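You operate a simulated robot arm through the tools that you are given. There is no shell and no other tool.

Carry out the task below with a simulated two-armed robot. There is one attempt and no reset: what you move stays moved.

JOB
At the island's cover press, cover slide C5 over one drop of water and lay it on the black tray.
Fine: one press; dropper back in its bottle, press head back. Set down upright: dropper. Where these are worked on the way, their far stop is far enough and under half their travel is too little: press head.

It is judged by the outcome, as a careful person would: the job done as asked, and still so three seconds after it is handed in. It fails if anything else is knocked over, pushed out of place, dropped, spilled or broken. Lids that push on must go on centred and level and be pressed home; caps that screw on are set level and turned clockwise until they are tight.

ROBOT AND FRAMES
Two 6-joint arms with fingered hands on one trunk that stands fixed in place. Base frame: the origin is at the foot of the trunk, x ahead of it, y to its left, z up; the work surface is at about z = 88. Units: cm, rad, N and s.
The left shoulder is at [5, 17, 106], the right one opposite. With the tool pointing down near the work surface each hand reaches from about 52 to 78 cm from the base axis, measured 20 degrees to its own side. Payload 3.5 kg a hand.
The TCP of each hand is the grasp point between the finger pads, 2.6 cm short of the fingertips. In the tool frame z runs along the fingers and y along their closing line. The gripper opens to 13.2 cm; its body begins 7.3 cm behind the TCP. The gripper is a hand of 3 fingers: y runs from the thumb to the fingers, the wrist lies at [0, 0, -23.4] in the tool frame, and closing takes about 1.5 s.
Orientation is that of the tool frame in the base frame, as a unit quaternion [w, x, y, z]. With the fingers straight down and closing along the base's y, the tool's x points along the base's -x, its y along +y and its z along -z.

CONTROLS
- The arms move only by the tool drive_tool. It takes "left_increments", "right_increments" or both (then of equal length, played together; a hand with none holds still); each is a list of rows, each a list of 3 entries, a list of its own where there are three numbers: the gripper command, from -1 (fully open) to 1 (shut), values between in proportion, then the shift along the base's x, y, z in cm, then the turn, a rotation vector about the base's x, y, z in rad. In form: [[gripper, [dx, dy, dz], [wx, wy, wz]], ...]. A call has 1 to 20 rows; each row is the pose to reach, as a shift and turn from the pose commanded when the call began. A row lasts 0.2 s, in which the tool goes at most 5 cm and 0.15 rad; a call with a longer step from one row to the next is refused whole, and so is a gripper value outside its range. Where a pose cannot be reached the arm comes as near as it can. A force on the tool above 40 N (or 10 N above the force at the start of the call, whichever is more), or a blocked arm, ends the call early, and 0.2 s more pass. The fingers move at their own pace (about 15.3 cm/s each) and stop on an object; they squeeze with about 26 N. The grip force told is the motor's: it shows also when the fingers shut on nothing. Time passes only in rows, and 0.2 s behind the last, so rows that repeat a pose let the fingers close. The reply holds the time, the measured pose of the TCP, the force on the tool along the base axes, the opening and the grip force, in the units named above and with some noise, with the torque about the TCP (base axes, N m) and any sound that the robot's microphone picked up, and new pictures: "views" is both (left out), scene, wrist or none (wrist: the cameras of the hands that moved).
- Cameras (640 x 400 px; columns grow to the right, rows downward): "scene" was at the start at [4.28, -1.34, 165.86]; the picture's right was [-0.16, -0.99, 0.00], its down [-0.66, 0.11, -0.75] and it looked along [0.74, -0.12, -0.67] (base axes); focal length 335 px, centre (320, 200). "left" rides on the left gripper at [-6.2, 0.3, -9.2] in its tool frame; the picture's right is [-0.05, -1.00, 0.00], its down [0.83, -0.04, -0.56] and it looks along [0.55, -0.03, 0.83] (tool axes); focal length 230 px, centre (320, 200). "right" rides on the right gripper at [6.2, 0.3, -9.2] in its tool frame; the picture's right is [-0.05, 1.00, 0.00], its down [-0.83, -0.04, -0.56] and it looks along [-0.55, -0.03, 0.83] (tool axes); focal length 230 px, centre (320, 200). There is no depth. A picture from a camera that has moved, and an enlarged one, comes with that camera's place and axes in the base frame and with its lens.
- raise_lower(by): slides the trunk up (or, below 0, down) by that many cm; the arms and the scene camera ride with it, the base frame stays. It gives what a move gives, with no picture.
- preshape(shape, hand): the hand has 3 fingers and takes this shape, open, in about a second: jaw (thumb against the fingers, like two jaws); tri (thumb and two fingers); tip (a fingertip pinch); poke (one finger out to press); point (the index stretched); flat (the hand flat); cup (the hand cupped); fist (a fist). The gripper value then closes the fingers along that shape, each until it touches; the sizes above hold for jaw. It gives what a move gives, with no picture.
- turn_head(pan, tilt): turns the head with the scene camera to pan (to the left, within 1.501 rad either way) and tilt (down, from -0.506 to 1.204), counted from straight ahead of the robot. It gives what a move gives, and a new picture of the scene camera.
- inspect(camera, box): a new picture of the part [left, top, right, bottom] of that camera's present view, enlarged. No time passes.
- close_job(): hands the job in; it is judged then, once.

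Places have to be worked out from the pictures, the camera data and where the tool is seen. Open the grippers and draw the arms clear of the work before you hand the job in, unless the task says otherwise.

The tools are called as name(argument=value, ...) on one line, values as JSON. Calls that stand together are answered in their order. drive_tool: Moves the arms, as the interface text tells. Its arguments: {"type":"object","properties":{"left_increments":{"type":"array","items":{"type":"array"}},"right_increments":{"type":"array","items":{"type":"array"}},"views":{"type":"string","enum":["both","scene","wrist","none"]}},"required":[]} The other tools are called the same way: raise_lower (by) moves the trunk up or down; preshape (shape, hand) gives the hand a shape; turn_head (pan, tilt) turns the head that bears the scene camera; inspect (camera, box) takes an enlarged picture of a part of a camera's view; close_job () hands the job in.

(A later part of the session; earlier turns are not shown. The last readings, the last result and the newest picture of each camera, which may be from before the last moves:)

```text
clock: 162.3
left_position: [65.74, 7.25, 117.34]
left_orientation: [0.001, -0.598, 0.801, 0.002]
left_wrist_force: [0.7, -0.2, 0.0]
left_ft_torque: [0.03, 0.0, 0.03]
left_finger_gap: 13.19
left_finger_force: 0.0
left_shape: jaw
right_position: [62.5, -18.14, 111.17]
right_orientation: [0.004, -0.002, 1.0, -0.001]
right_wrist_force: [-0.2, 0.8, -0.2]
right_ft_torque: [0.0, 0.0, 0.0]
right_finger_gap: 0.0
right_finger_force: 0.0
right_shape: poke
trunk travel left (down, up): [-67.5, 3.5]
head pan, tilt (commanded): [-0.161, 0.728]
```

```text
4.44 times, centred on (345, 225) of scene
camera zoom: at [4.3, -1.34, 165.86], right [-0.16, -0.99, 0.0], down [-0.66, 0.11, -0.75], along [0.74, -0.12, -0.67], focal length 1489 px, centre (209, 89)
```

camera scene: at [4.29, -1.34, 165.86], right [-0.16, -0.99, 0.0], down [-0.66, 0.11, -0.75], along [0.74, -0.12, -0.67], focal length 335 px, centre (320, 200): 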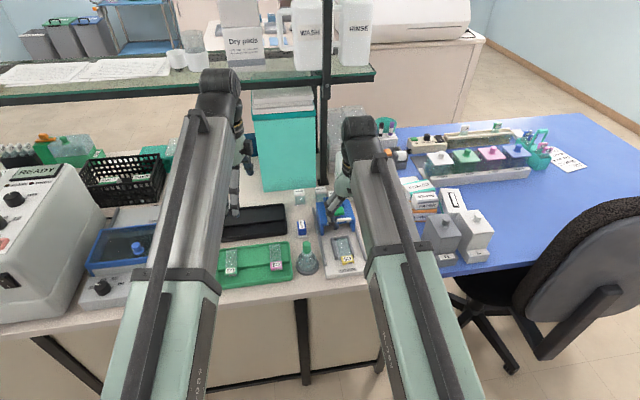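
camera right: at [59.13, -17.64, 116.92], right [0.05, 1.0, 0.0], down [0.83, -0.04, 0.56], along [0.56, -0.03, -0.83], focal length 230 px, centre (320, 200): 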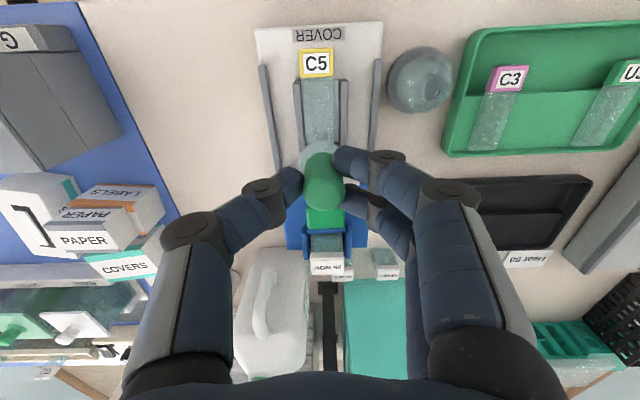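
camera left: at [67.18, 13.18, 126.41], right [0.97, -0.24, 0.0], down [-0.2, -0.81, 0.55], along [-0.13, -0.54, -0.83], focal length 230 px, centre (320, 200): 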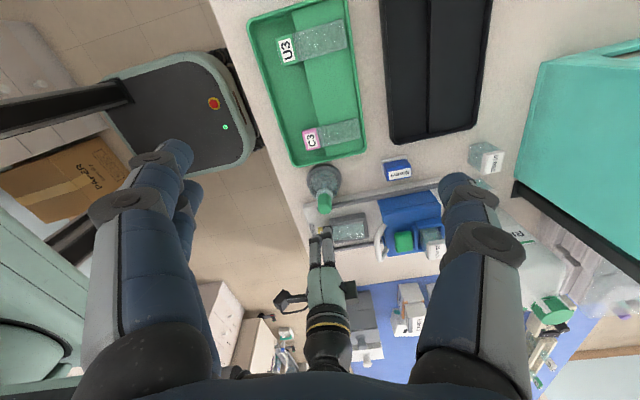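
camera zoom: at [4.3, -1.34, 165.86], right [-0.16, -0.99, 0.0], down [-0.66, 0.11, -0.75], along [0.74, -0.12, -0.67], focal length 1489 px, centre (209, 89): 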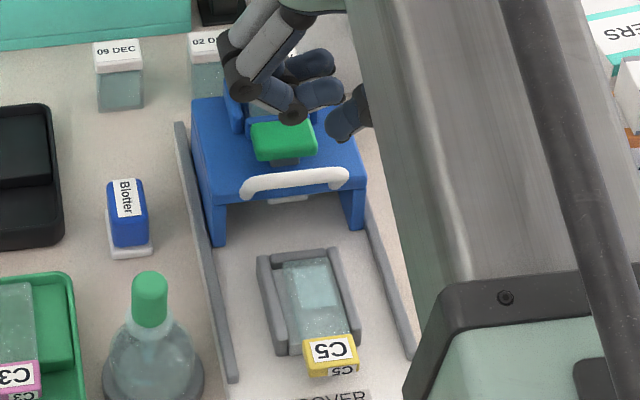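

The cover glass lies on the slide, the head is back exactly where it began, and the button is up. Now I change the right hand to the fingertip pinch and tilt it forward 0.4 rad, needed later to reach the black tray, hovering over the slide's tab.

preshape(hand="right", shape="tip")

drive_tool(right_increments=[[-0.5, [-0.5, 0, 0], [0, -0.1, 0]], [0, [-1.5, 0.05, -0.5], [0, -0.2, 0]], [0.3, [-2.5, 0.1, -2], [0, -0.3, 0]], [0.3, [-3.3, 0.1, -4], [0, -0.4, 0]], [0.3, [-3.5, 0.1, -6], [0, -0.4, 0]], [0.3, [-3.5, 0.1, -8], [0, -0.4, 0]], [0.3, [-3.5, 0.1, -8], [0, -0.4, 0]]], views="wrist")

inspect(camera="right", box=[220, 80, 420, 240])

inspect(camera="left", box=[290, 190, 390, 280])

```text
clock: 163.2
left_position: [65.77, 7.26, 117.25]
left_orientation: [0.002, -0.597, 0.802, 0.002]
left_wrist_force: [0.2, -0.3, -0.7]
left_ft_torque: [0.01, 0.0, -0.02]
left_finger_gap: 13.17
left_finger_force: 0.1
left_shape: jaw
right_position: [62.61, -18.13, 111.33]
right_orientation: [0.004, -0.002, 1.0, -0.002]
right_wrist_force: [-0.1, 0.4, 0.5]
right_ft_torque: [-0.01, -0.02, 0.0]
right_finger_gap: 13.2
right_finger_force: 0.0
right_shape: tip
trunk travel left (down, up): [-67.5, 3.5]
head pan, tilt (commanded): [-0.161, 0.728]
```

```text
clock: 164.8
left_position: [65.78, 7.29, 117.31]
left_orientation: [0.001, -0.598, 0.801, 0.002]
left_wrist_force: [-0.2, 0.9, -0.1]
left_ft_torque: [0.01, -0.03, 0.02]
left_finger_gap: 13.2
left_finger_force: 0.1
left_shape: jaw
right_position: [59.06, -18.03, 103.16]
right_orientation: [0.202, -0.003, 0.979, -0.001]
right_wrist_force: [1.0, -1.1, -0.2]
right_ft_torque: [0.01, 0.0, 0.0]
right_finger_gap: 4.68
right_finger_force: 0.1
right_shape: tip
trunk travel left (down, up): [-67.5, 3.5]
head pan, tilt (commanded): [-0.161, 0.728]
camera right: at [49.75, -17.65, 109.1], right [0.04, 1.0, 0.02], down [0.54, -0.04, 0.84], along [0.84, -0.03, -0.54], focal length 230 px, centre (320, 200)
```

right: 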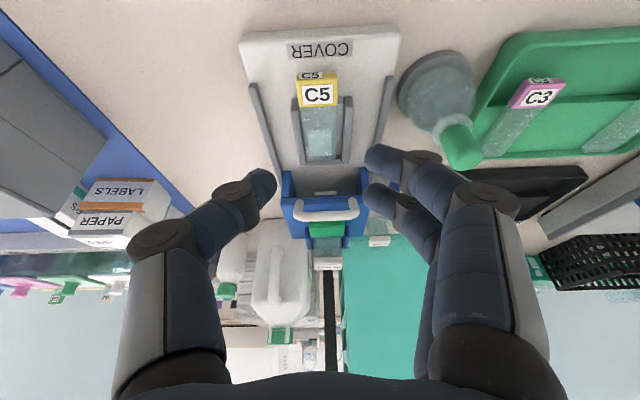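

```text
2.50 times, centred on (320, 160) of right
camera zoom: at [49.75, -17.65, 109.1], right [0.04, 1.0, 0.02], down [0.54, -0.04, 0.84], along [0.84, -0.03, -0.54], focal length 575 px, centre (320, 300)
```

zoom: 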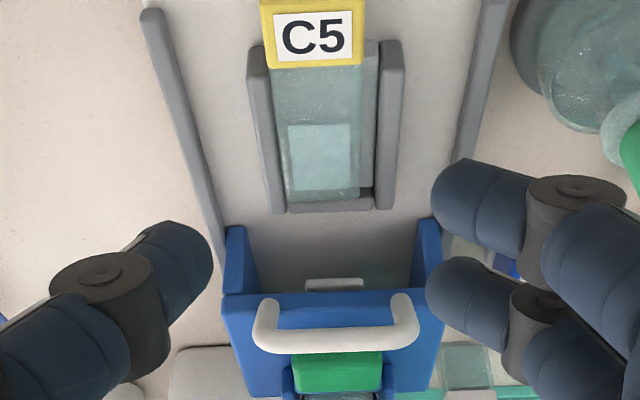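

```text
4.44 times, centred on (340, 235) of left
camera zoom: at [67.18, 13.21, 126.41], right [0.97, -0.24, 0.0], down [-0.2, -0.81, 0.55], along [-0.13, -0.54, -0.83], focal length 1022 px, centre (231, 44)
```

zoom: 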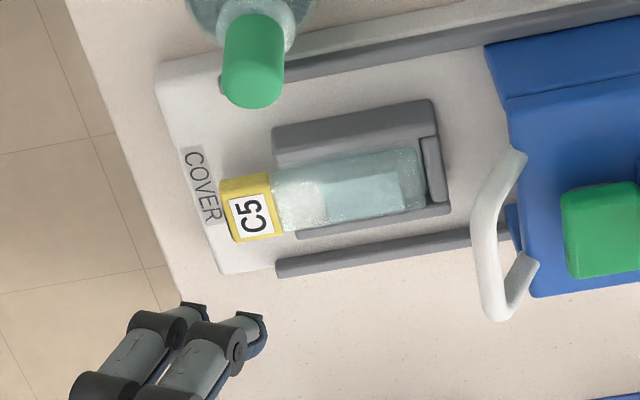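

The hand is tilted 0.4 rad with TCP at (59.06, -18.03). I lower to about 3 cm above the grasp height and check alignment around the tab.

drive_tool(right_increments=[[0.3, [0, 0, -2], [0, 0, 0]], [0.3, [0, 0, -4], [0, 0, 0]], [0.3, [0, 0, -6], [0, 0, 0]], [0.33, [0, 0, -7], [0, 0, 0]], [0.33, [0, 0, -7], [0, 0, 0]]], views="none")

inspect(camera="right", box=[220, 80, 420, 240])

inspect(camera="left", box=[290, 190, 370, 260])

inspect(camera="scene", box=[310, 200, 390, 290])

```text
clock: 166.0
left_position: [65.81, 7.23, 117.26]
left_orientation: [0.0, -0.597, 0.802, 0.002]
left_wrist_force: [-0.4, -0.1, -0.3]
left_ft_torque: [0.04, 0.0, 0.03]
left_finger_gap: 13.2
left_finger_force: 0.1
left_shape: jaw
right_position: [59.06, -17.97, 96.12]
right_orientation: [0.202, -0.002, 0.979, -0.002]
right_wrist_force: [0.4, -0.4, -0.4]
right_ft_torque: [0.0, -0.01, 0.01]
right_finger_gap: 4.47
right_finger_force: 0.1
right_shape: tip
trunk travel left (down, up): [-67.5, 3.5]
head pan, tilt (commanded): [-0.161, 0.728]
```

```text
2.50 times, centred on (320, 160) of right
camera zoom: at [49.75, -17.68, 102.14], right [0.04, 1.0, 0.02], down [0.54, -0.04, 0.84], along [0.84, -0.03, -0.54], focal length 575 px, centre (320, 300)
```

zoom: 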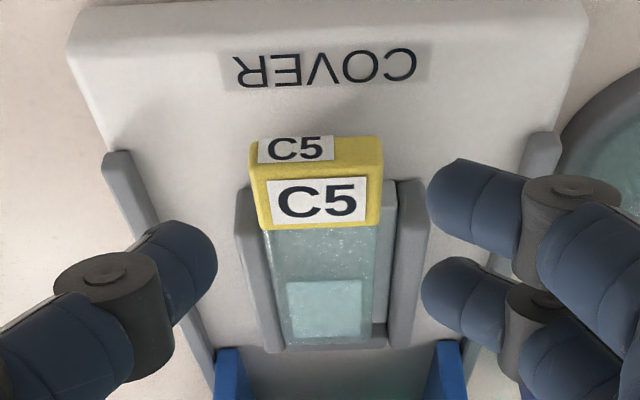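

```text
5.71 times, centred on (330, 225) of left
camera zoom: at [67.18, 13.21, 126.41], right [0.97, -0.24, 0.0], down [-0.2, -0.81, 0.55], along [-0.13, -0.54, -0.83], focal length 1315 px, centre (263, 57)
```

zoom: 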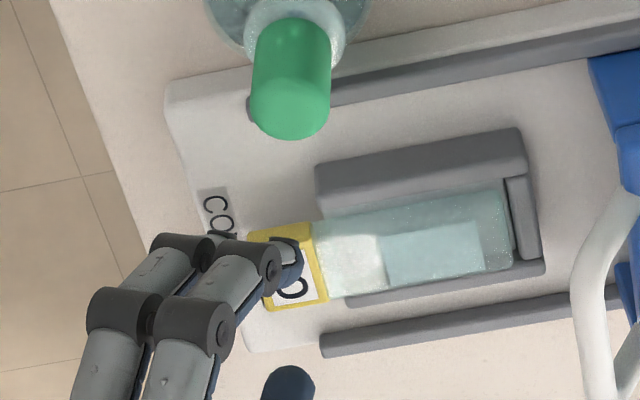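

```text
4.44 times, centred on (350, 245) of scene
camera zoom: at [4.28, -1.34, 165.86], right [-0.16, -0.99, 0.0], down [-0.66, 0.11, -0.75], along [0.74, -0.12, -0.67], focal length 1489 px, centre (187, 0)
```

zoom: 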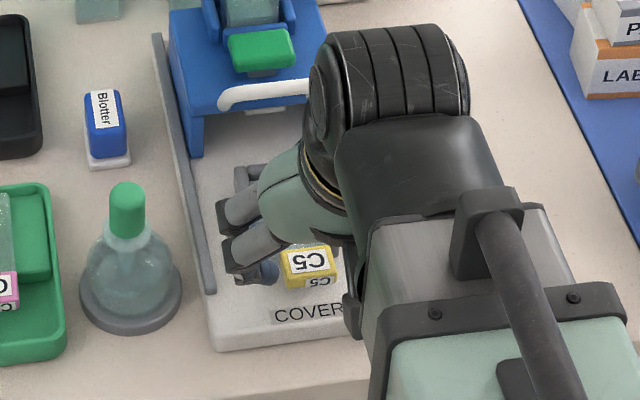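

Alignment looks right. I lower the remaining 2.7 cm in steps, watching the force.

drive_tool(right_increments=[[0.33, [0, -0.05, -1], [0, 0, 0]], [0.33, [0, -0.08, -1.8], [0, 0, 0]], [0.33, [0, -0.08, -2.4], [0, 0, 0]], [0.33, [0, -0.08, -2.4], [0, 0, 0]]], views="none")

inspect(camera="right", box=[240, 100, 400, 240])

inspect(camera="left", box=[300, 205, 350, 250])

inspect(camera="scene", box=[330, 235, 380, 285])

```text
clock: 167.0
left_position: [65.79, 7.24, 117.16]
left_orientation: [0.001, -0.598, 0.802, 0.002]
left_wrist_force: [0.6, -0.4, 0.5]
left_ft_torque: [0.03, 0.0, 0.01]
left_finger_gap: 13.19
left_finger_force: 0.0
left_shape: jaw
right_position: [59.07, -18.17, 93.73]
right_orientation: [0.203, -0.001, 0.979, -0.003]
right_wrist_force: [0.0, -0.1, 0.0]
right_ft_torque: [0.04, 0.02, 0.01]
right_finger_gap: 4.45
right_finger_force: 0.2
right_shape: tip
trunk travel left (down, up): [-67.5, 3.5]
head pan, tilt (commanded): [-0.161, 0.728]
```

```text
2.86 times, centred on (320, 170) of right
camera zoom: at [49.76, -17.76, 99.74], right [0.04, 1.0, 0.02], down [0.54, -0.04, 0.84], along [0.84, -0.03, -0.54], focal length 657 px, centre (320, 286)
```

zoom: 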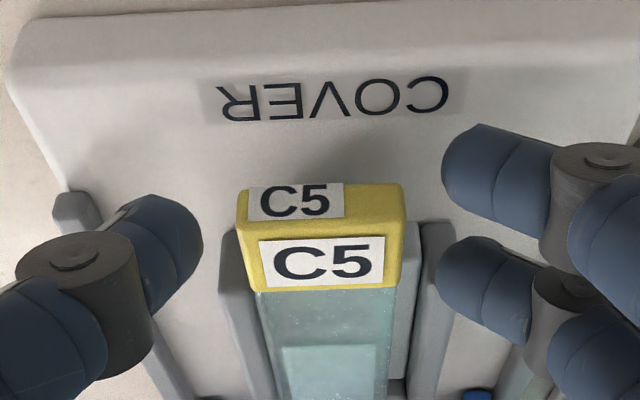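

```text
8.89 times, centred on (325, 228) of left
camera zoom: at [67.18, 13.21, 126.41], right [0.97, -0.24, 0.0], down [-0.2, -0.81, 0.55], along [-0.13, -0.54, -0.83], focal length 2045 px, centre (276, -44)
```

zoom: 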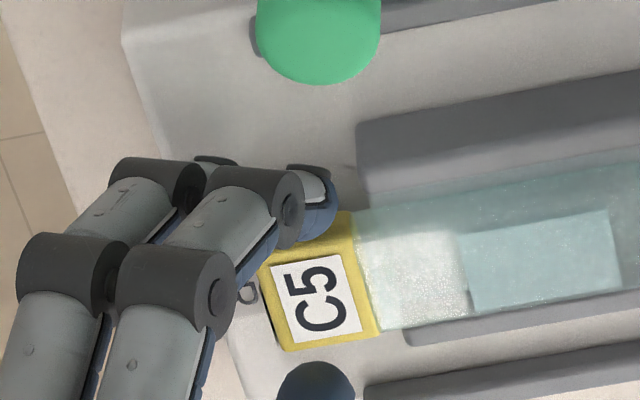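

```text
8.00 times, centred on (355, 260) of scene
camera zoom: at [4.27, -1.34, 165.86], right [-0.16, -0.99, 0.0], down [-0.66, 0.11, -0.75], along [0.74, -0.12, -0.67], focal length 2679 px, centre (40, -280)
```

zoom: 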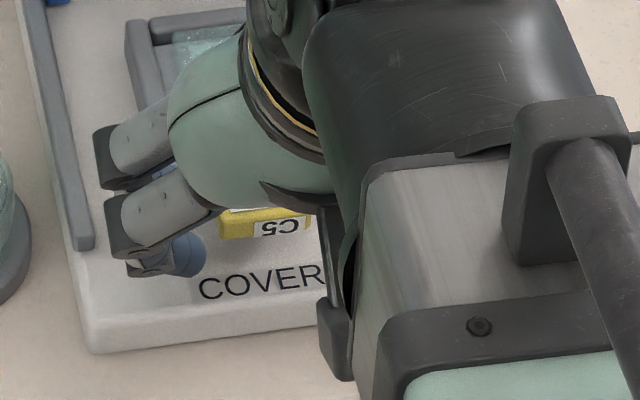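

The fingers straddle the tab and are clear of the seat walls. I lower the last 0.3 cm and close on the tab.

drive_tool(right_increments=[[0.35, [0, 0.05, -0.3], [0, 0, 0]], [0.45, [0, 0.05, -0.3], [0, 0, 0]], [0.6, [0, 0.05, -0.3], [0, 0, 0]], [0.75, [0, 0.05, -0.3], [0, 0, 0]], [0.85, [0, 0.05, -0.3], [0, 0, 0]], [0.85, [0, 0.05, -0.3], [0, 0, 0]], [0.85, [0, 0.05, -0.3], [0, 0, 0]]], views="none")

inspect(camera="right", box=[240, 100, 400, 240])

inspect(camera="left", box=[300, 205, 350, 250])

```text
clock: 168.6
left_position: [65.81, 7.16, 117.38]
left_orientation: [0.0, -0.598, 0.802, 0.002]
left_wrist_force: [0.0, 0.6, 0.0]
left_ft_torque: [0.04, -0.01, 0.0]
left_finger_gap: 13.18
left_finger_force: 0.0
left_shape: jaw
right_position: [59.08, -18.08, 93.59]
right_orientation: [0.203, -0.001, 0.979, -0.002]
right_wrist_force: [0.1, 0.4, 2.7]
right_ft_torque: [0.11, -0.07, 0.1]
right_finger_gap: 1.52
right_finger_force: 25.9
right_shape: tip
trunk travel left (down, up): [-67.5, 3.5]
head pan, tilt (commanded): [-0.161, 0.728]
```

```text
2.86 times, centred on (320, 170) of right
camera zoom: at [49.75, -17.71, 99.5], right [0.04, 1.0, 0.02], down [0.54, -0.04, 0.84], along [0.84, -0.03, -0.54], focal length 657 px, centre (320, 286)
```

zoom: 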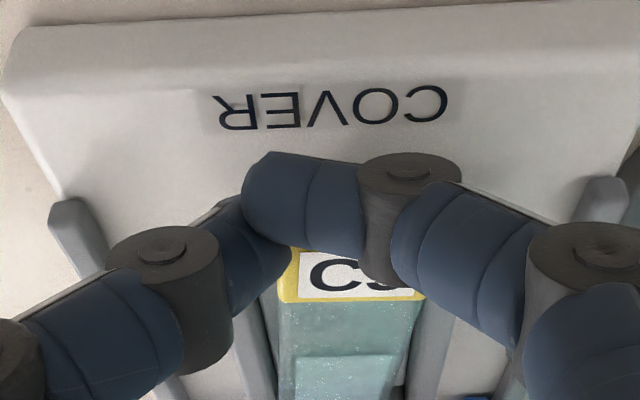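

```text
8.89 times, centred on (325, 228) of left
camera zoom: at [67.17, 13.22, 126.42], right [0.97, -0.24, 0.0], down [-0.2, -0.81, 0.55], along [-0.13, -0.54, -0.83], focal length 2045 px, centre (276, -44)
```

zoom: 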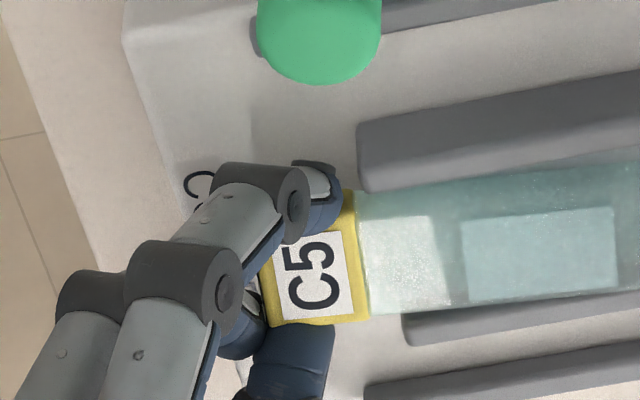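

The near finger slipped past the front of the tab, so only thumb and far finger hold it (the seat wall limits how far forward I can grip). I use this hold just to slide the slide 0.5 cm out along the seat, so that I can then regrip the tab squarely.

drive_tool(right_increments=[[0.85, [-0.15, 0, 0], [0, 0, 0]], [0.85, [-0.3, 0, 0], [0, 0, 0]], [0.85, [-0.45, 0, 0], [0, 0, 0]], [0.85, [-0.55, 0, 0], [0, 0, 0]], [0.85, [-0.55, 0, 0], [0, 0, 0]]], views="none")

inspect(camera="left", box=[300, 200, 370, 250])

inspect(camera="right", box=[240, 100, 400, 260])

```text
clock: 169.8
left_position: [65.76, 7.38, 117.28]
left_orientation: [0.001, -0.598, 0.802, 0.002]
left_wrist_force: [0.0, 0.2, -0.8]
left_ft_torque: [0.0, -0.01, -0.01]
left_finger_gap: 13.2
left_finger_force: 0.0
left_shape: jaw
right_position: [58.46, -17.99, 93.54]
right_orientation: [0.202, -0.002, 0.979, -0.002]
right_wrist_force: [1.1, 1.8, 1.8]
right_ft_torque: [0.06, -0.07, 0.1]
right_finger_gap: 1.48
right_finger_force: 25.8
right_shape: tip
trunk travel left (down, up): [-67.5, 3.5]
head pan, tilt (commanded): [-0.161, 0.728]
```

```text
8.00 times, centred on (335, 225) of left
camera zoom: at [67.18, 13.22, 126.41], right [0.97, -0.24, 0.0], down [-0.2, -0.81, 0.55], along [-0.13, -0.54, -0.83], focal length 1841 px, centre (200, 0)
```

zoom: 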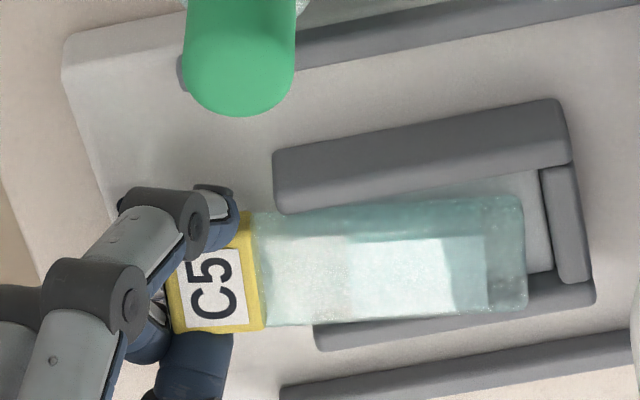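

```text
2.50 times, centred on (320, 180) of right
camera zoom: at [49.25, -17.67, 99.45], right [0.04, 1.0, 0.02], down [0.54, -0.04, 0.84], along [0.84, -0.03, -0.54], focal length 575 px, centre (320, 250)
```

zoom: 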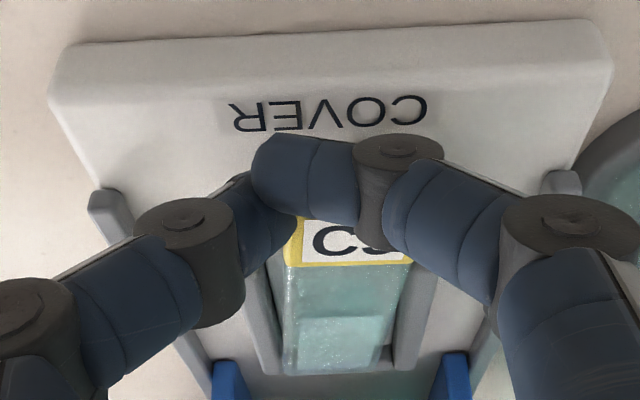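

The slide followed (about 0.6 cm) though it turned slightly in the seat. I open, shift forward so all three fingertips face the tab, and check before regripping.

drive_tool(right_increments=[[0.75, [0, 0, 0], [0, 0, 0]], [0.6, [0, 0, 0], [0, 0, 0]], [0.45, [0, 0, 0], [0, 0, 0]], [0.3, [0, 0, 0], [0, 0, 0]], [0.25, [0, 0, 0], [0, 0, 0]], [0.25, [0, 0, 0], [0, 0, 0]]], views="none")

inspect(camera="left", box=[300, 200, 370, 250])

inspect(camera="right", box=[240, 100, 400, 260])

```text
clock: 171.2
left_position: [65.76, 7.4, 117.34]
left_orientation: [0.002, -0.598, 0.802, 0.002]
left_wrist_force: [-0.4, 0.5, 0.4]
left_ft_torque: [0.05, 0.0, 0.01]
left_finger_gap: 13.19
left_finger_force: 0.2
left_shape: jaw
right_position: [58.6, -18.02, 93.38]
right_orientation: [0.203, -0.001, 0.979, -0.002]
right_wrist_force: [0.2, -0.1, 0.3]
right_ft_torque: [-0.02, 0.0, -0.02]
right_finger_gap: 4.89
right_finger_force: 0.0
right_shape: tip
trunk travel left (down, up): [-67.5, 3.5]
head pan, tilt (commanded): [-0.161, 0.728]
```

```text
8.00 times, centred on (335, 225) of left
camera zoom: at [67.18, 13.21, 126.41], right [0.97, -0.24, 0.0], down [-0.2, -0.81, 0.55], along [-0.13, -0.54, -0.83], focal length 1841 px, centre (200, 0)
```

zoom: 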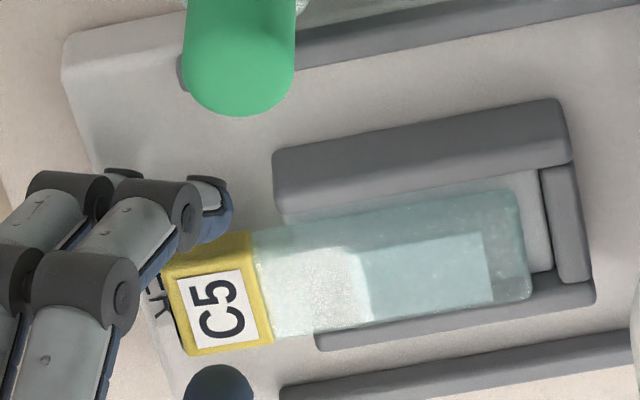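

```text
2.50 times, centred on (320, 180) of right
camera zoom: at [49.26, -17.69, 99.45], right [0.04, 1.0, 0.02], down [0.54, -0.04, 0.84], along [0.84, -0.03, -0.54], focal length 575 px, centre (320, 250)
```

zoom: 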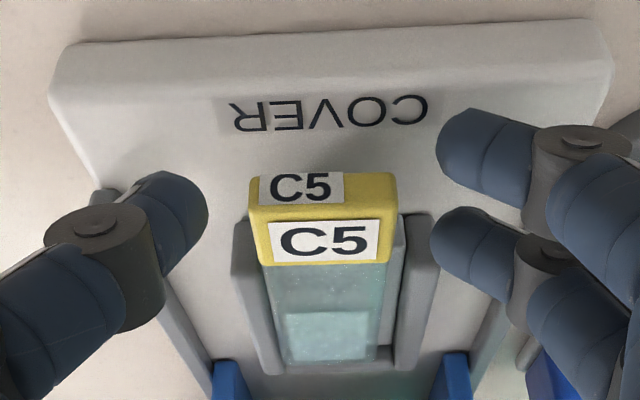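

The slide lies flat and straight again, now with the tab clear of the walls (x 58.9–61.1). I shift +0.4 cm to centre the fingertips on the tab and close.

drive_tool(right_increments=[[0.27, [0.2, 0.02, 0], [0, 0, 0]], [0.3, [0.4, 0.02, 0], [0, 0, 0]], [0.33, [0.4, 0.02, 0], [0, 0, 0]], [0.45, [0.4, 0.02, 0], [0, 0, 0]], [0.52, [0.4, 0.02, 0], [0, 0, 0]], [0.52, [0.4, 0.02, 0], [0, 0, 0]]], views="none")

inspect(camera="right", box=[240, 100, 400, 240])

inspect(camera="left", box=[300, 200, 370, 250])

```text
clock: 172.6
left_position: [65.78, 7.3, 117.3]
left_orientation: [0.001, -0.597, 0.802, 0.001]
left_wrist_force: [0.0, -0.4, -0.6]
left_ft_torque: [0.01, 0.0, 0.03]
left_finger_gap: 13.19
left_finger_force: 0.1
left_shape: jaw
right_position: [58.92, -18.04, 93.43]
right_orientation: [0.203, -0.003, 0.979, -0.002]
right_wrist_force: [-0.2, 0.4, -0.1]
right_ft_torque: [-0.03, 0.0, 0.0]
right_finger_gap: 3.22
right_finger_force: 0.0
right_shape: tip
trunk travel left (down, up): [-67.5, 3.5]
head pan, tilt (commanded): [-0.161, 0.728]
```

```text
2.86 times, centred on (320, 170) of right
camera zoom: at [49.64, -17.67, 99.43], right [0.04, 1.0, 0.02], down [0.54, -0.04, 0.84], along [0.84, -0.03, -0.54], focal length 657 px, centre (320, 286)
```

zoom: 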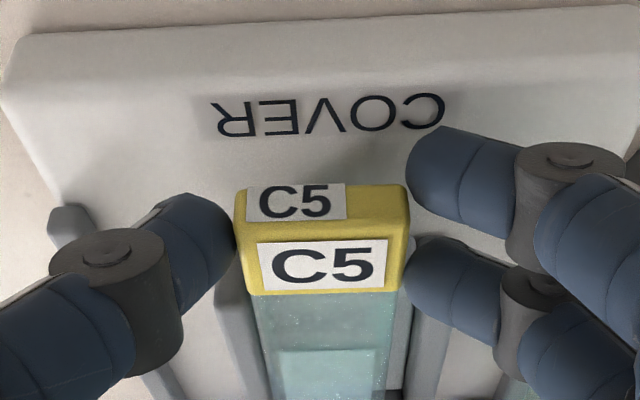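

```text
8.00 times, centred on (335, 225) of left
camera zoom: at [67.18, 13.21, 126.41], right [0.97, -0.24, 0.0], down [-0.2, -0.81, 0.55], along [-0.13, -0.54, -0.83], focal length 1841 px, centre (200, 0)
```

zoom: 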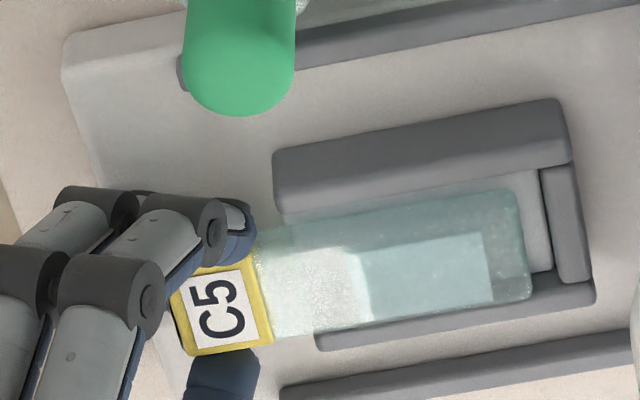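

The near fingertip is right at the tab's front edge; there is room to go 0.45 cm further forward. I open a hair, shift, and then close firmly.

drive_tool(right_increments=[[0.42, [0, 0, 0], [0, 0, 0]], [0.42, [0.2, 0, 0], [0, 0, 0]], [0.42, [0.42, 0, 0], [0, 0, 0]], [0.45, [0.42, 0, 0], [0, 0, 0]], [0.52, [0.42, 0, 0], [0, 0, 0]], [0.6, [0.42, 0, 0], [0, 0, 0]], [0.7, [0.42, 0, 0], [0, 0, 0]], [0.8, [0.42, 0, 0], [0, 0, 0]], [0.8, [0.42, 0, 0], [0, 0, 0]]], views="none")

inspect(camera="right", box=[240, 100, 400, 240])

inspect(camera="left", box=[300, 200, 370, 250])

```text
clock: 174.6
left_position: [65.73, 7.26, 117.15]
left_orientation: [0.001, -0.598, 0.801, 0.001]
left_wrist_force: [-0.3, -0.3, 0.1]
left_ft_torque: [0.02, -0.02, 0.0]
left_finger_gap: 13.22
left_finger_force: 0.0
left_shape: jaw
right_position: [59.35, -18.09, 93.45]
right_orientation: [0.204, -0.003, 0.979, -0.002]
right_wrist_force: [1.0, 0.0, -2.0]
right_ft_torque: [0.01, 0.0, 0.03]
right_finger_gap: 2.62
right_finger_force: 26.2
right_shape: tip
trunk travel left (down, up): [-67.5, 3.5]
head pan, tilt (commanded): [-0.161, 0.728]
```

```text
2.86 times, centred on (320, 170) of right
camera zoom: at [50.06, -17.67, 99.44], right [0.04, 1.0, 0.02], down [0.54, -0.04, 0.84], along [0.84, -0.03, -0.54], focal length 657 px, centre (320, 286)
```

zoom: 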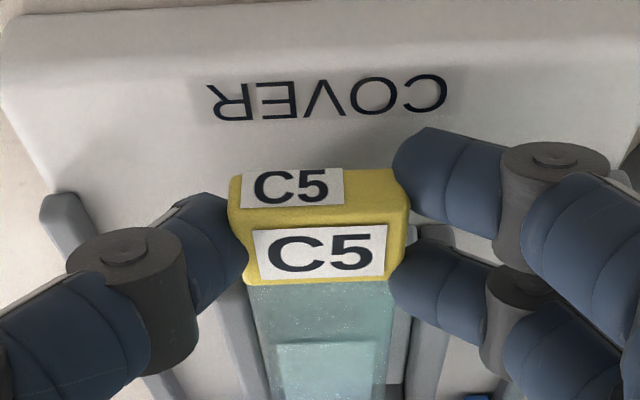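

```text
8.00 times, centred on (335, 225) of left
camera zoom: at [67.18, 13.21, 126.41], right [0.97, -0.24, 0.0], down [-0.2, -0.81, 0.55], along [-0.13, -0.54, -0.83], focal length 1841 px, centre (200, 0)
```

zoom: 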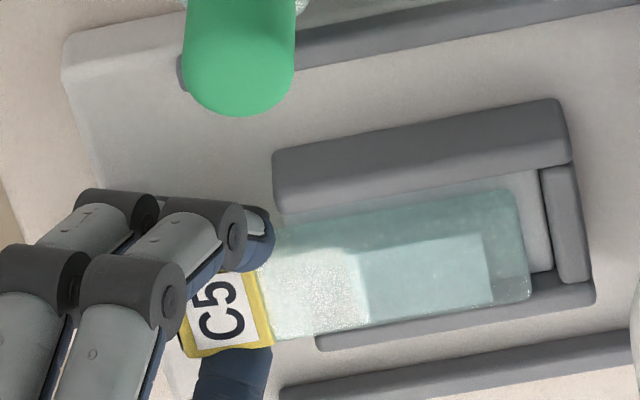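

A solid three-point grip on the tab (26 N, gap 2.62). I lift slowly and check that the slide stays level.

drive_tool(right_increments=[[0.8, [0, 0, 0.3], [0, 0, 0]], [0.8, [0, 0, 0.8], [0, 0, 0]], [0.8, [0, 0, 1.5], [0, 0, 0]], [0.8, [0, 0, 2.3], [0, 0, 0]], [0.8, [0, 0, 3.2], [0, 0, 0]], [0.8, [0, 0, 4], [0, 0, 0]], [0.8, [0, 0, 4], [0, 0, 0]]], views="none")

inspect(camera="right", box=[220, 100, 420, 260])

inspect(camera="left", box=[300, 200, 380, 270])

inspect(camera="scene", box=[310, 200, 390, 290])

```text
clock: 176.2
left_position: [65.71, 7.33, 117.31]
left_orientation: [0.001, -0.598, 0.802, 0.001]
left_wrist_force: [0.2, -0.5, 0.8]
left_ft_torque: [0.0, -0.01, 0.0]
left_finger_gap: 13.19
left_finger_force: 0.1
left_shape: jaw
right_position: [59.37, -17.98, 97.42]
right_orientation: [0.203, -0.002, 0.979, -0.002]
right_wrist_force: [-0.6, 0.3, -1.2]
right_ft_torque: [0.01, 0.0, -0.02]
right_finger_gap: 2.63
right_finger_force: 26.0
right_shape: tip
trunk travel left (down, up): [-67.5, 3.5]
head pan, tilt (commanded): [-0.161, 0.728]
```

```text
2.50 times, centred on (320, 180) of right
camera zoom: at [50.05, -17.67, 103.46], right [0.04, 1.0, 0.02], down [0.54, -0.04, 0.84], along [0.84, -0.03, -0.54], focal length 575 px, centre (320, 250)
```

zoom: 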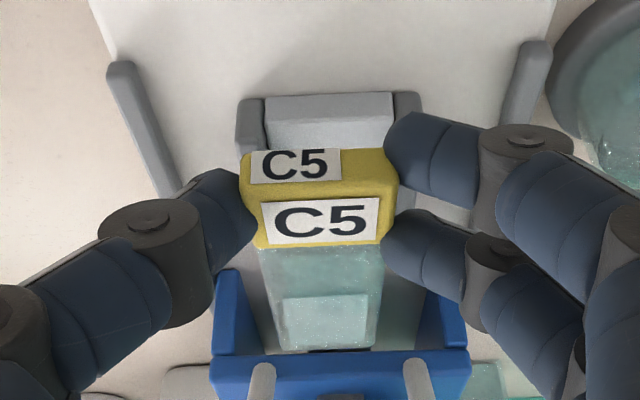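

```text
5.71 times, centred on (340, 235) of left
camera zoom: at [67.19, 13.21, 126.41], right [0.97, -0.24, 0.0], down [-0.2, -0.81, 0.55], along [-0.13, -0.54, -0.83], focal length 1315 px, centre (206, 0)
```

zoom: 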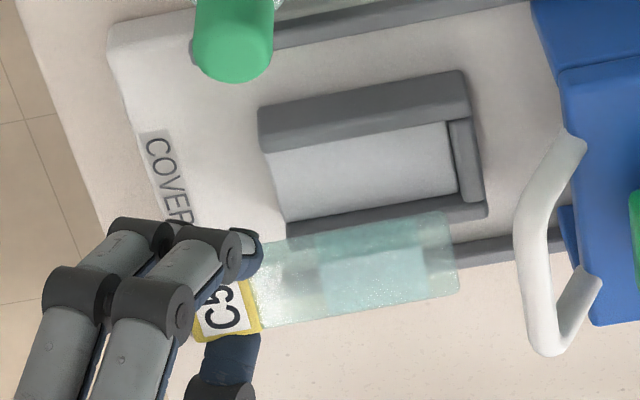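

```text
4.44 times, centred on (350, 245) of scene
camera zoom: at [4.29, -1.34, 165.86], right [-0.16, -0.99, 0.0], down [-0.66, 0.11, -0.75], along [0.74, -0.12, -0.67], focal length 1489 px, centre (187, 0)
```

zoom: 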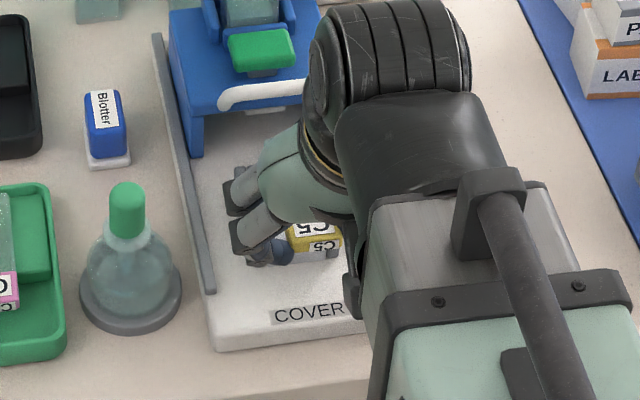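

The slide is level and firmly held with its cover on. Before crossing over, I move the left hand out to the left (keeping its side view) so the right arm can reach the black tray.

drive_tool(left_increments=[[-1, [0.5, 2, 0], [0, 0, 0]], [-1, [1, 4.5, 0], [0, 0, 0]], [-1, [1.5, 7, 0], [0, 0, 0]], [-1, [2, 9.5, 0], [0, 0, 0]], [-1, [2.5, 12, 0], [0, 0, 0]], [-1, [3, 13.5, 0], [0, 0, 0]], [-1, [3, 13.5, 0], [0, 0, 0]]], right_increments=[[0.8, [0, 0, 1], [0, 0, 0]], [0.8, [0, 0, 2.5], [0, 0, 0]], [0.8, [0, 0, 4.5], [0, 0, 0]], [0.8, [0, 0, 6.5], [0, 0, 0]], [0.8, [0, 0, 8.5], [0, 0, 0]], [0.8, [0, 0, 10], [0, 0, 0]], [0.8, [0, 0, 10], [0, 0, 0]]], views="both")

```text
clock: 177.8
left_position: [68.93, 20.76, 117.31]
left_orientation: [0.001, -0.597, 0.802, 0.002]
left_wrist_force: [1.0, 0.6, -0.2]
left_ft_torque: [0.02, 0.05, -0.01]
left_finger_gap: 13.19
left_finger_force: 0.2
left_shape: jaw
right_position: [59.37, -18.01, 107.31]
right_orientation: [0.203, -0.003, 0.979, -0.002]
right_wrist_force: [-1.1, -0.6, -0.5]
right_ft_torque: [-0.03, 0.0, -0.01]
right_finger_gap: 2.62
right_finger_force: 25.6
right_shape: tip
trunk travel left (down, up): [-67.5, 3.5]
head pan, tilt (commanded): [-0.161, 0.728]
camera scene: at [4.28, -1.35, 165.86], right [-0.16, -0.99, 0.0], down [-0.66, 0.11, -0.75], along [0.74, -0.12, -0.67], focal length 335 px, centre (320, 200)
camera right: at [50.08, -17.71, 113.43], right [0.04, 1.0, 0.02], down [0.54, -0.04, 0.84], along [0.84, -0.03, -0.54], focal length 230 px, centre (320, 200)
camera left: at [70.27, 26.72, 126.38], right [0.97, -0.24, 0.0], down [-0.2, -0.81, 0.55], along [-0.13, -0.54, -0.83], focal length 230 px, centre (320, 200)
```

scene: 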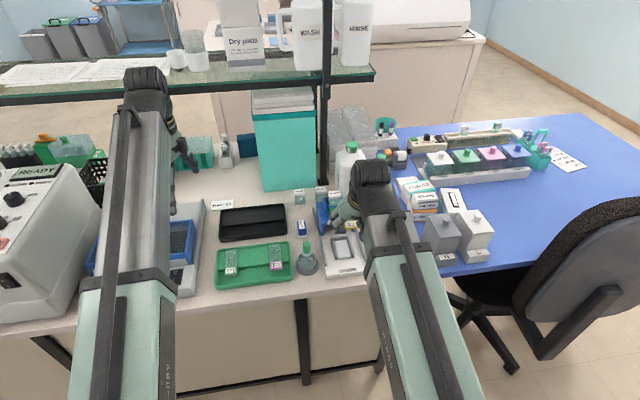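
right: 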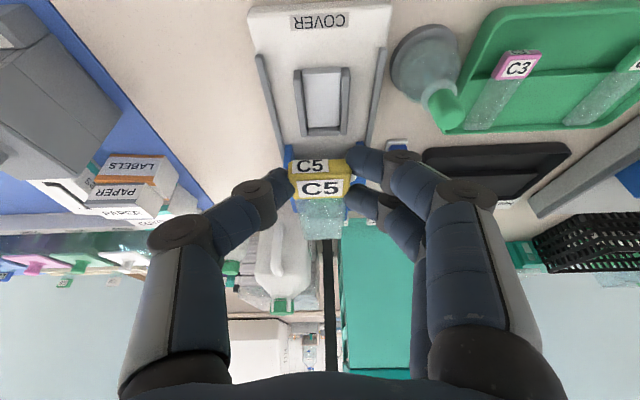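
left: 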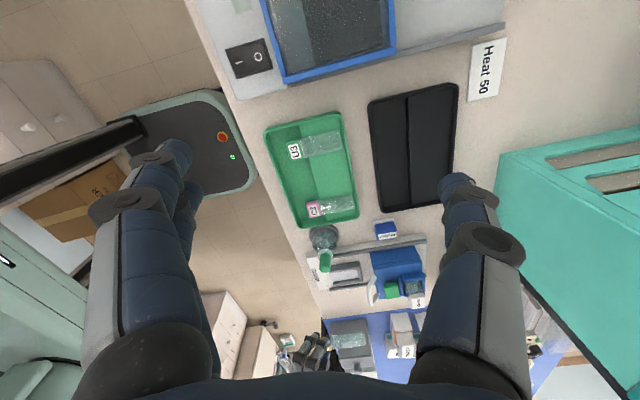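

The left camera now sees both trays well. I enlarge the black tray to measure it.

inspect(camera="left", box=[340, 70, 480, 240])

inspect(camera="scene", box=[205, 190, 305, 260])

inspect(camera="left", box=[250, 100, 370, 240])

```text
2.35 times, centred on (410, 155) of left
camera zoom: at [70.27, 26.72, 126.38], right [0.97, -0.24, 0.0], down [-0.2, -0.81, 0.55], along [-0.13, -0.54, -0.83], focal length 541 px, centre (108, 306)
```

zoom: 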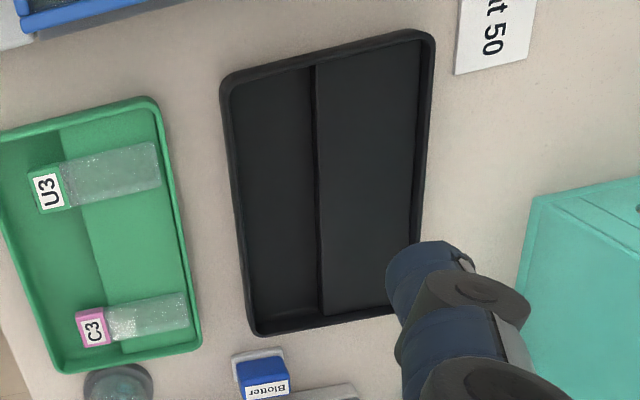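

```text
5.71 times, centred on (255, 225) of scene
camera zoom: at [4.28, -1.35, 165.86], right [-0.16, -0.99, 0.0], down [-0.66, 0.11, -0.75], along [0.74, -0.12, -0.67], focal length 1914 px, centre (691, 57)
```

zoom: 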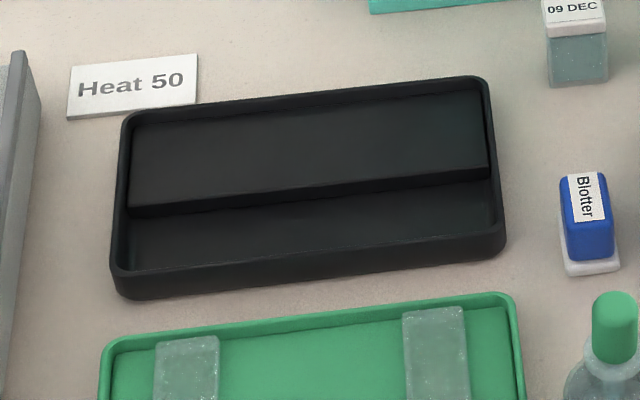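

```text
2.86 times, centred on (310, 170) of left
camera zoom: at [70.27, 26.72, 126.38], right [0.97, -0.24, 0.0], down [-0.2, -0.81, 0.55], along [-0.13, -0.54, -0.83], focal length 657 px, centre (349, 286)
```

zoom: 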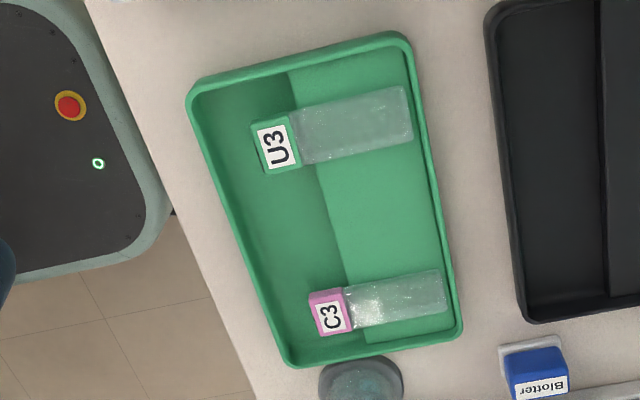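

Black tray: ledge edge at x≈81.4, ledge back at ≈88.0, ledge height ≈89.4; I aim to lay the slide with its far end at x≈87.6 and centre y≈3. I carry it there at safe height, moving smoothly.

drive_tool(right_increments=[[0.8, [0.5, 0.6, 0], [0, 0, 0]], [0.8, [1.6, 2, 0], [0, 0, 0]], [0.8, [3, 3.8, 0], [0, 0, 0]], [0.8, [4.4, 5.6, 0], [0, 0, 0]], [0.8, [5.8, 7.4, 0], [0, 0, 0]], [0.8, [7.1, 9.2, 0], [0, 0, 0]], [0.8, [8.4, 11, -0.3], [0, 0, 0]], [0.8, [9.7, 12.8, -0.8], [0, 0, 0]], [0.8, [10.9, 14.6, -1.5], [0, 0, 0]], [0.8, [12.1, 16.4, -2.2], [0, 0, 0]], [0.8, [13.2, 18.2, -2.8], [0, 0, 0]], [0.8, [14.2, 20, -3.3], [0, 0, 0]], [0.8, [14.6, 21, -3.5], [0, 0, 0]], [0.8, [14.6, 21, -3.5], [0, 0, 0]]], views="both")

inspect(camera="left", box=[320, 70, 480, 260])

inspect(camera="right", box=[220, 100, 420, 260])

```text
clock: 180.8
left_position: [68.86, 20.69, 117.13]
left_orientation: [0.001, -0.598, 0.802, 0.001]
left_wrist_force: [1.0, -0.3, -0.7]
left_ft_torque: [-0.04, 0.03, -0.01]
left_finger_gap: 13.19
left_finger_force: 0.0
left_shape: jaw
right_position: [73.97, 2.91, 103.88]
right_orientation: [0.202, -0.002, 0.979, -0.002]
right_wrist_force: [-0.1, 0.6, -0.2]
right_ft_torque: [0.06, 0.06, 0.01]
right_finger_gap: 2.62
right_finger_force: 26.0
right_shape: tip
trunk travel left (down, up): [-67.5, 3.5]
head pan, tilt (commanded): [-0.161, 0.728]
camera scene: at [4.29, -1.34, 165.86], right [-0.16, -0.99, 0.0], down [-0.66, 0.11, -0.75], along [0.74, -0.12, -0.67], focal length 335 px, centre (320, 200)
camera right: at [64.68, 3.43, 109.94], right [0.04, 1.0, 0.02], down [0.54, -0.04, 0.84], along [0.84, -0.03, -0.54], focal length 230 px, centre (320, 200)
```

scene: 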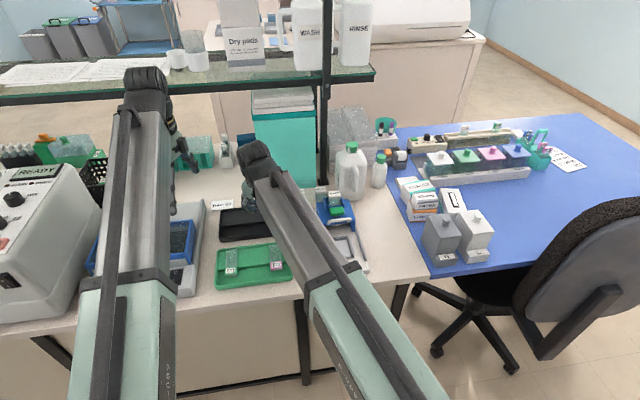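
right: 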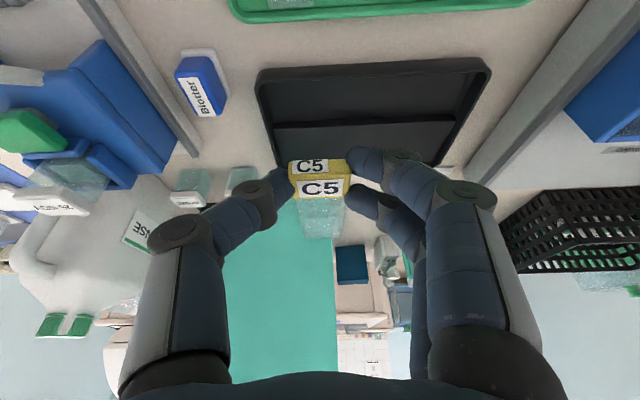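

```text
2.11 times, centred on (400, 165) of left
camera zoom: at [70.27, 26.7, 126.38], right [0.97, -0.24, 0.0], down [-0.2, -0.81, 0.55], along [-0.13, -0.54, -0.83], focal length 484 px, centre (152, 274)
```

zoom: 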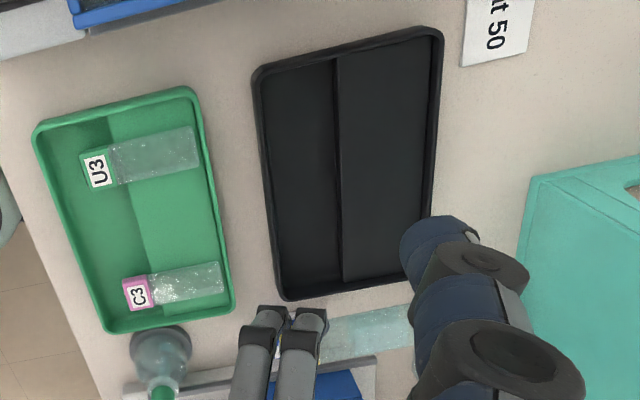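

```text
2.50 times, centred on (320, 180) of right
camera zoom: at [64.68, 3.43, 109.94], right [0.04, 1.0, 0.02], down [0.54, -0.04, 0.84], along [0.84, -0.03, -0.54], focal length 575 px, centre (320, 250)
```

zoom: 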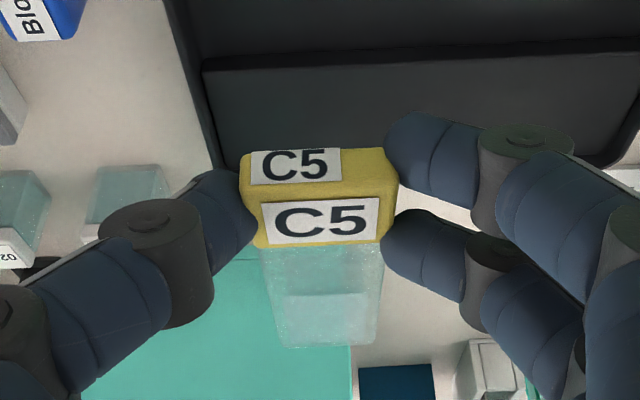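

The slide is steady. I descend diagonally to just above the tray's ledge.

drive_tool(right_increments=[[0.8, [0.5, 0, -0.8], [0, 0, 0]], [0.8, [1.2, 0, -1.9], [0, 0, 0]], [0.8, [1.9, 0, -3.1], [0, 0, 0]], [0.8, [2.6, 0.05, -4.3], [0, 0, 0]], [0.8, [3.3, 0.1, -5.5], [0, 0, 0]], [0.8, [4.0, 0.1, -6.7], [0, 0, 0]], [0.8, [4.5, 0.1, -7.7], [0, 0, 0]], [0.8, [4.8, 0.1, -8.4], [0, 0, 0]], [0.8, [4.8, 0.1, -8.4], [0, 0, 0]]], views="none")

inspect(camera="left", box=[340, 120, 480, 260])

inspect(camera="right", box=[220, 80, 420, 260])

inspect(camera="scene", box=[205, 170, 305, 260])

```text
clock: 182.8
left_position: [68.88, 20.78, 117.27]
left_orientation: [0.001, -0.598, 0.801, 0.002]
left_wrist_force: [-0.4, -0.5, 0.4]
left_ft_torque: [-0.02, 0.01, -0.03]
left_finger_gap: 13.18
left_finger_force: 0.0
left_shape: jaw
right_position: [78.84, 3.17, 95.54]
right_orientation: [0.203, -0.002, 0.979, -0.002]
right_wrist_force: [0.6, 0.6, -0.5]
right_ft_torque: [-0.01, 0.03, -0.01]
right_finger_gap: 2.57
right_finger_force: 26.1
right_shape: tip
trunk travel left (down, up): [-67.5, 3.5]
head pan, tilt (commanded): [-0.161, 0.728]
```

```text
2.86 times, centred on (410, 190) of left
camera zoom: at [70.27, 26.7, 126.38], right [0.97, -0.24, 0.0], down [-0.2, -0.81, 0.55], along [-0.13, -0.54, -0.83], focal length 657 px, centre (63, 229)
```

zoom: 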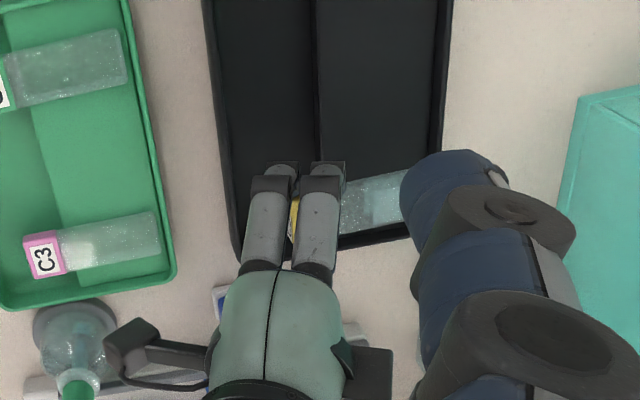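

```text
2.22 times, centred on (320, 170) of right
camera zoom: at [69.51, 3.46, 101.5], right [0.04, 1.0, 0.02], down [0.54, -0.04, 0.84], along [0.84, -0.03, -0.54], focal length 511 px, centre (320, 267)
```

zoom: 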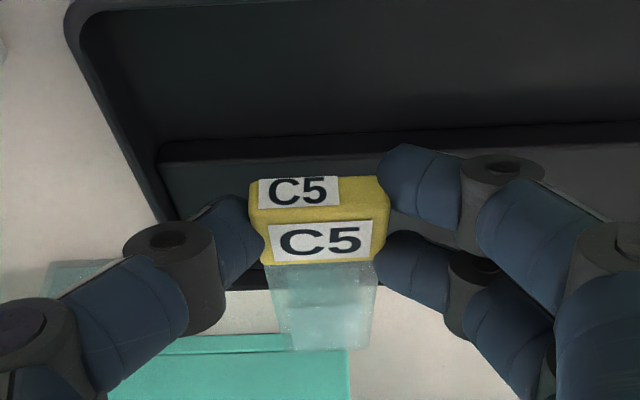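

```text
4.44 times, centred on (255, 215) of scene
camera zoom: at [4.28, -1.33, 165.86], right [-0.16, -0.99, 0.0], down [-0.66, 0.11, -0.75], along [0.74, -0.12, -0.67], focal length 1489 px, centre (609, 133)
```

zoom: 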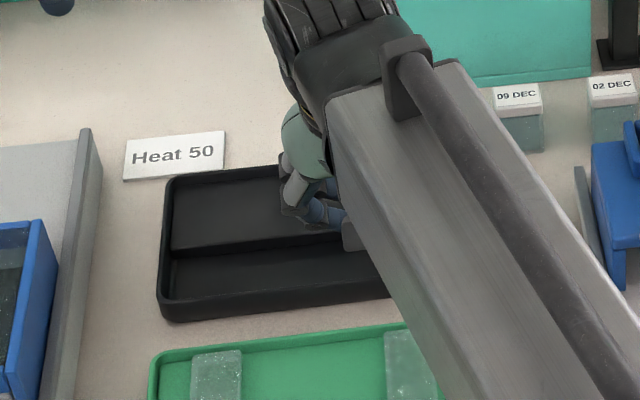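

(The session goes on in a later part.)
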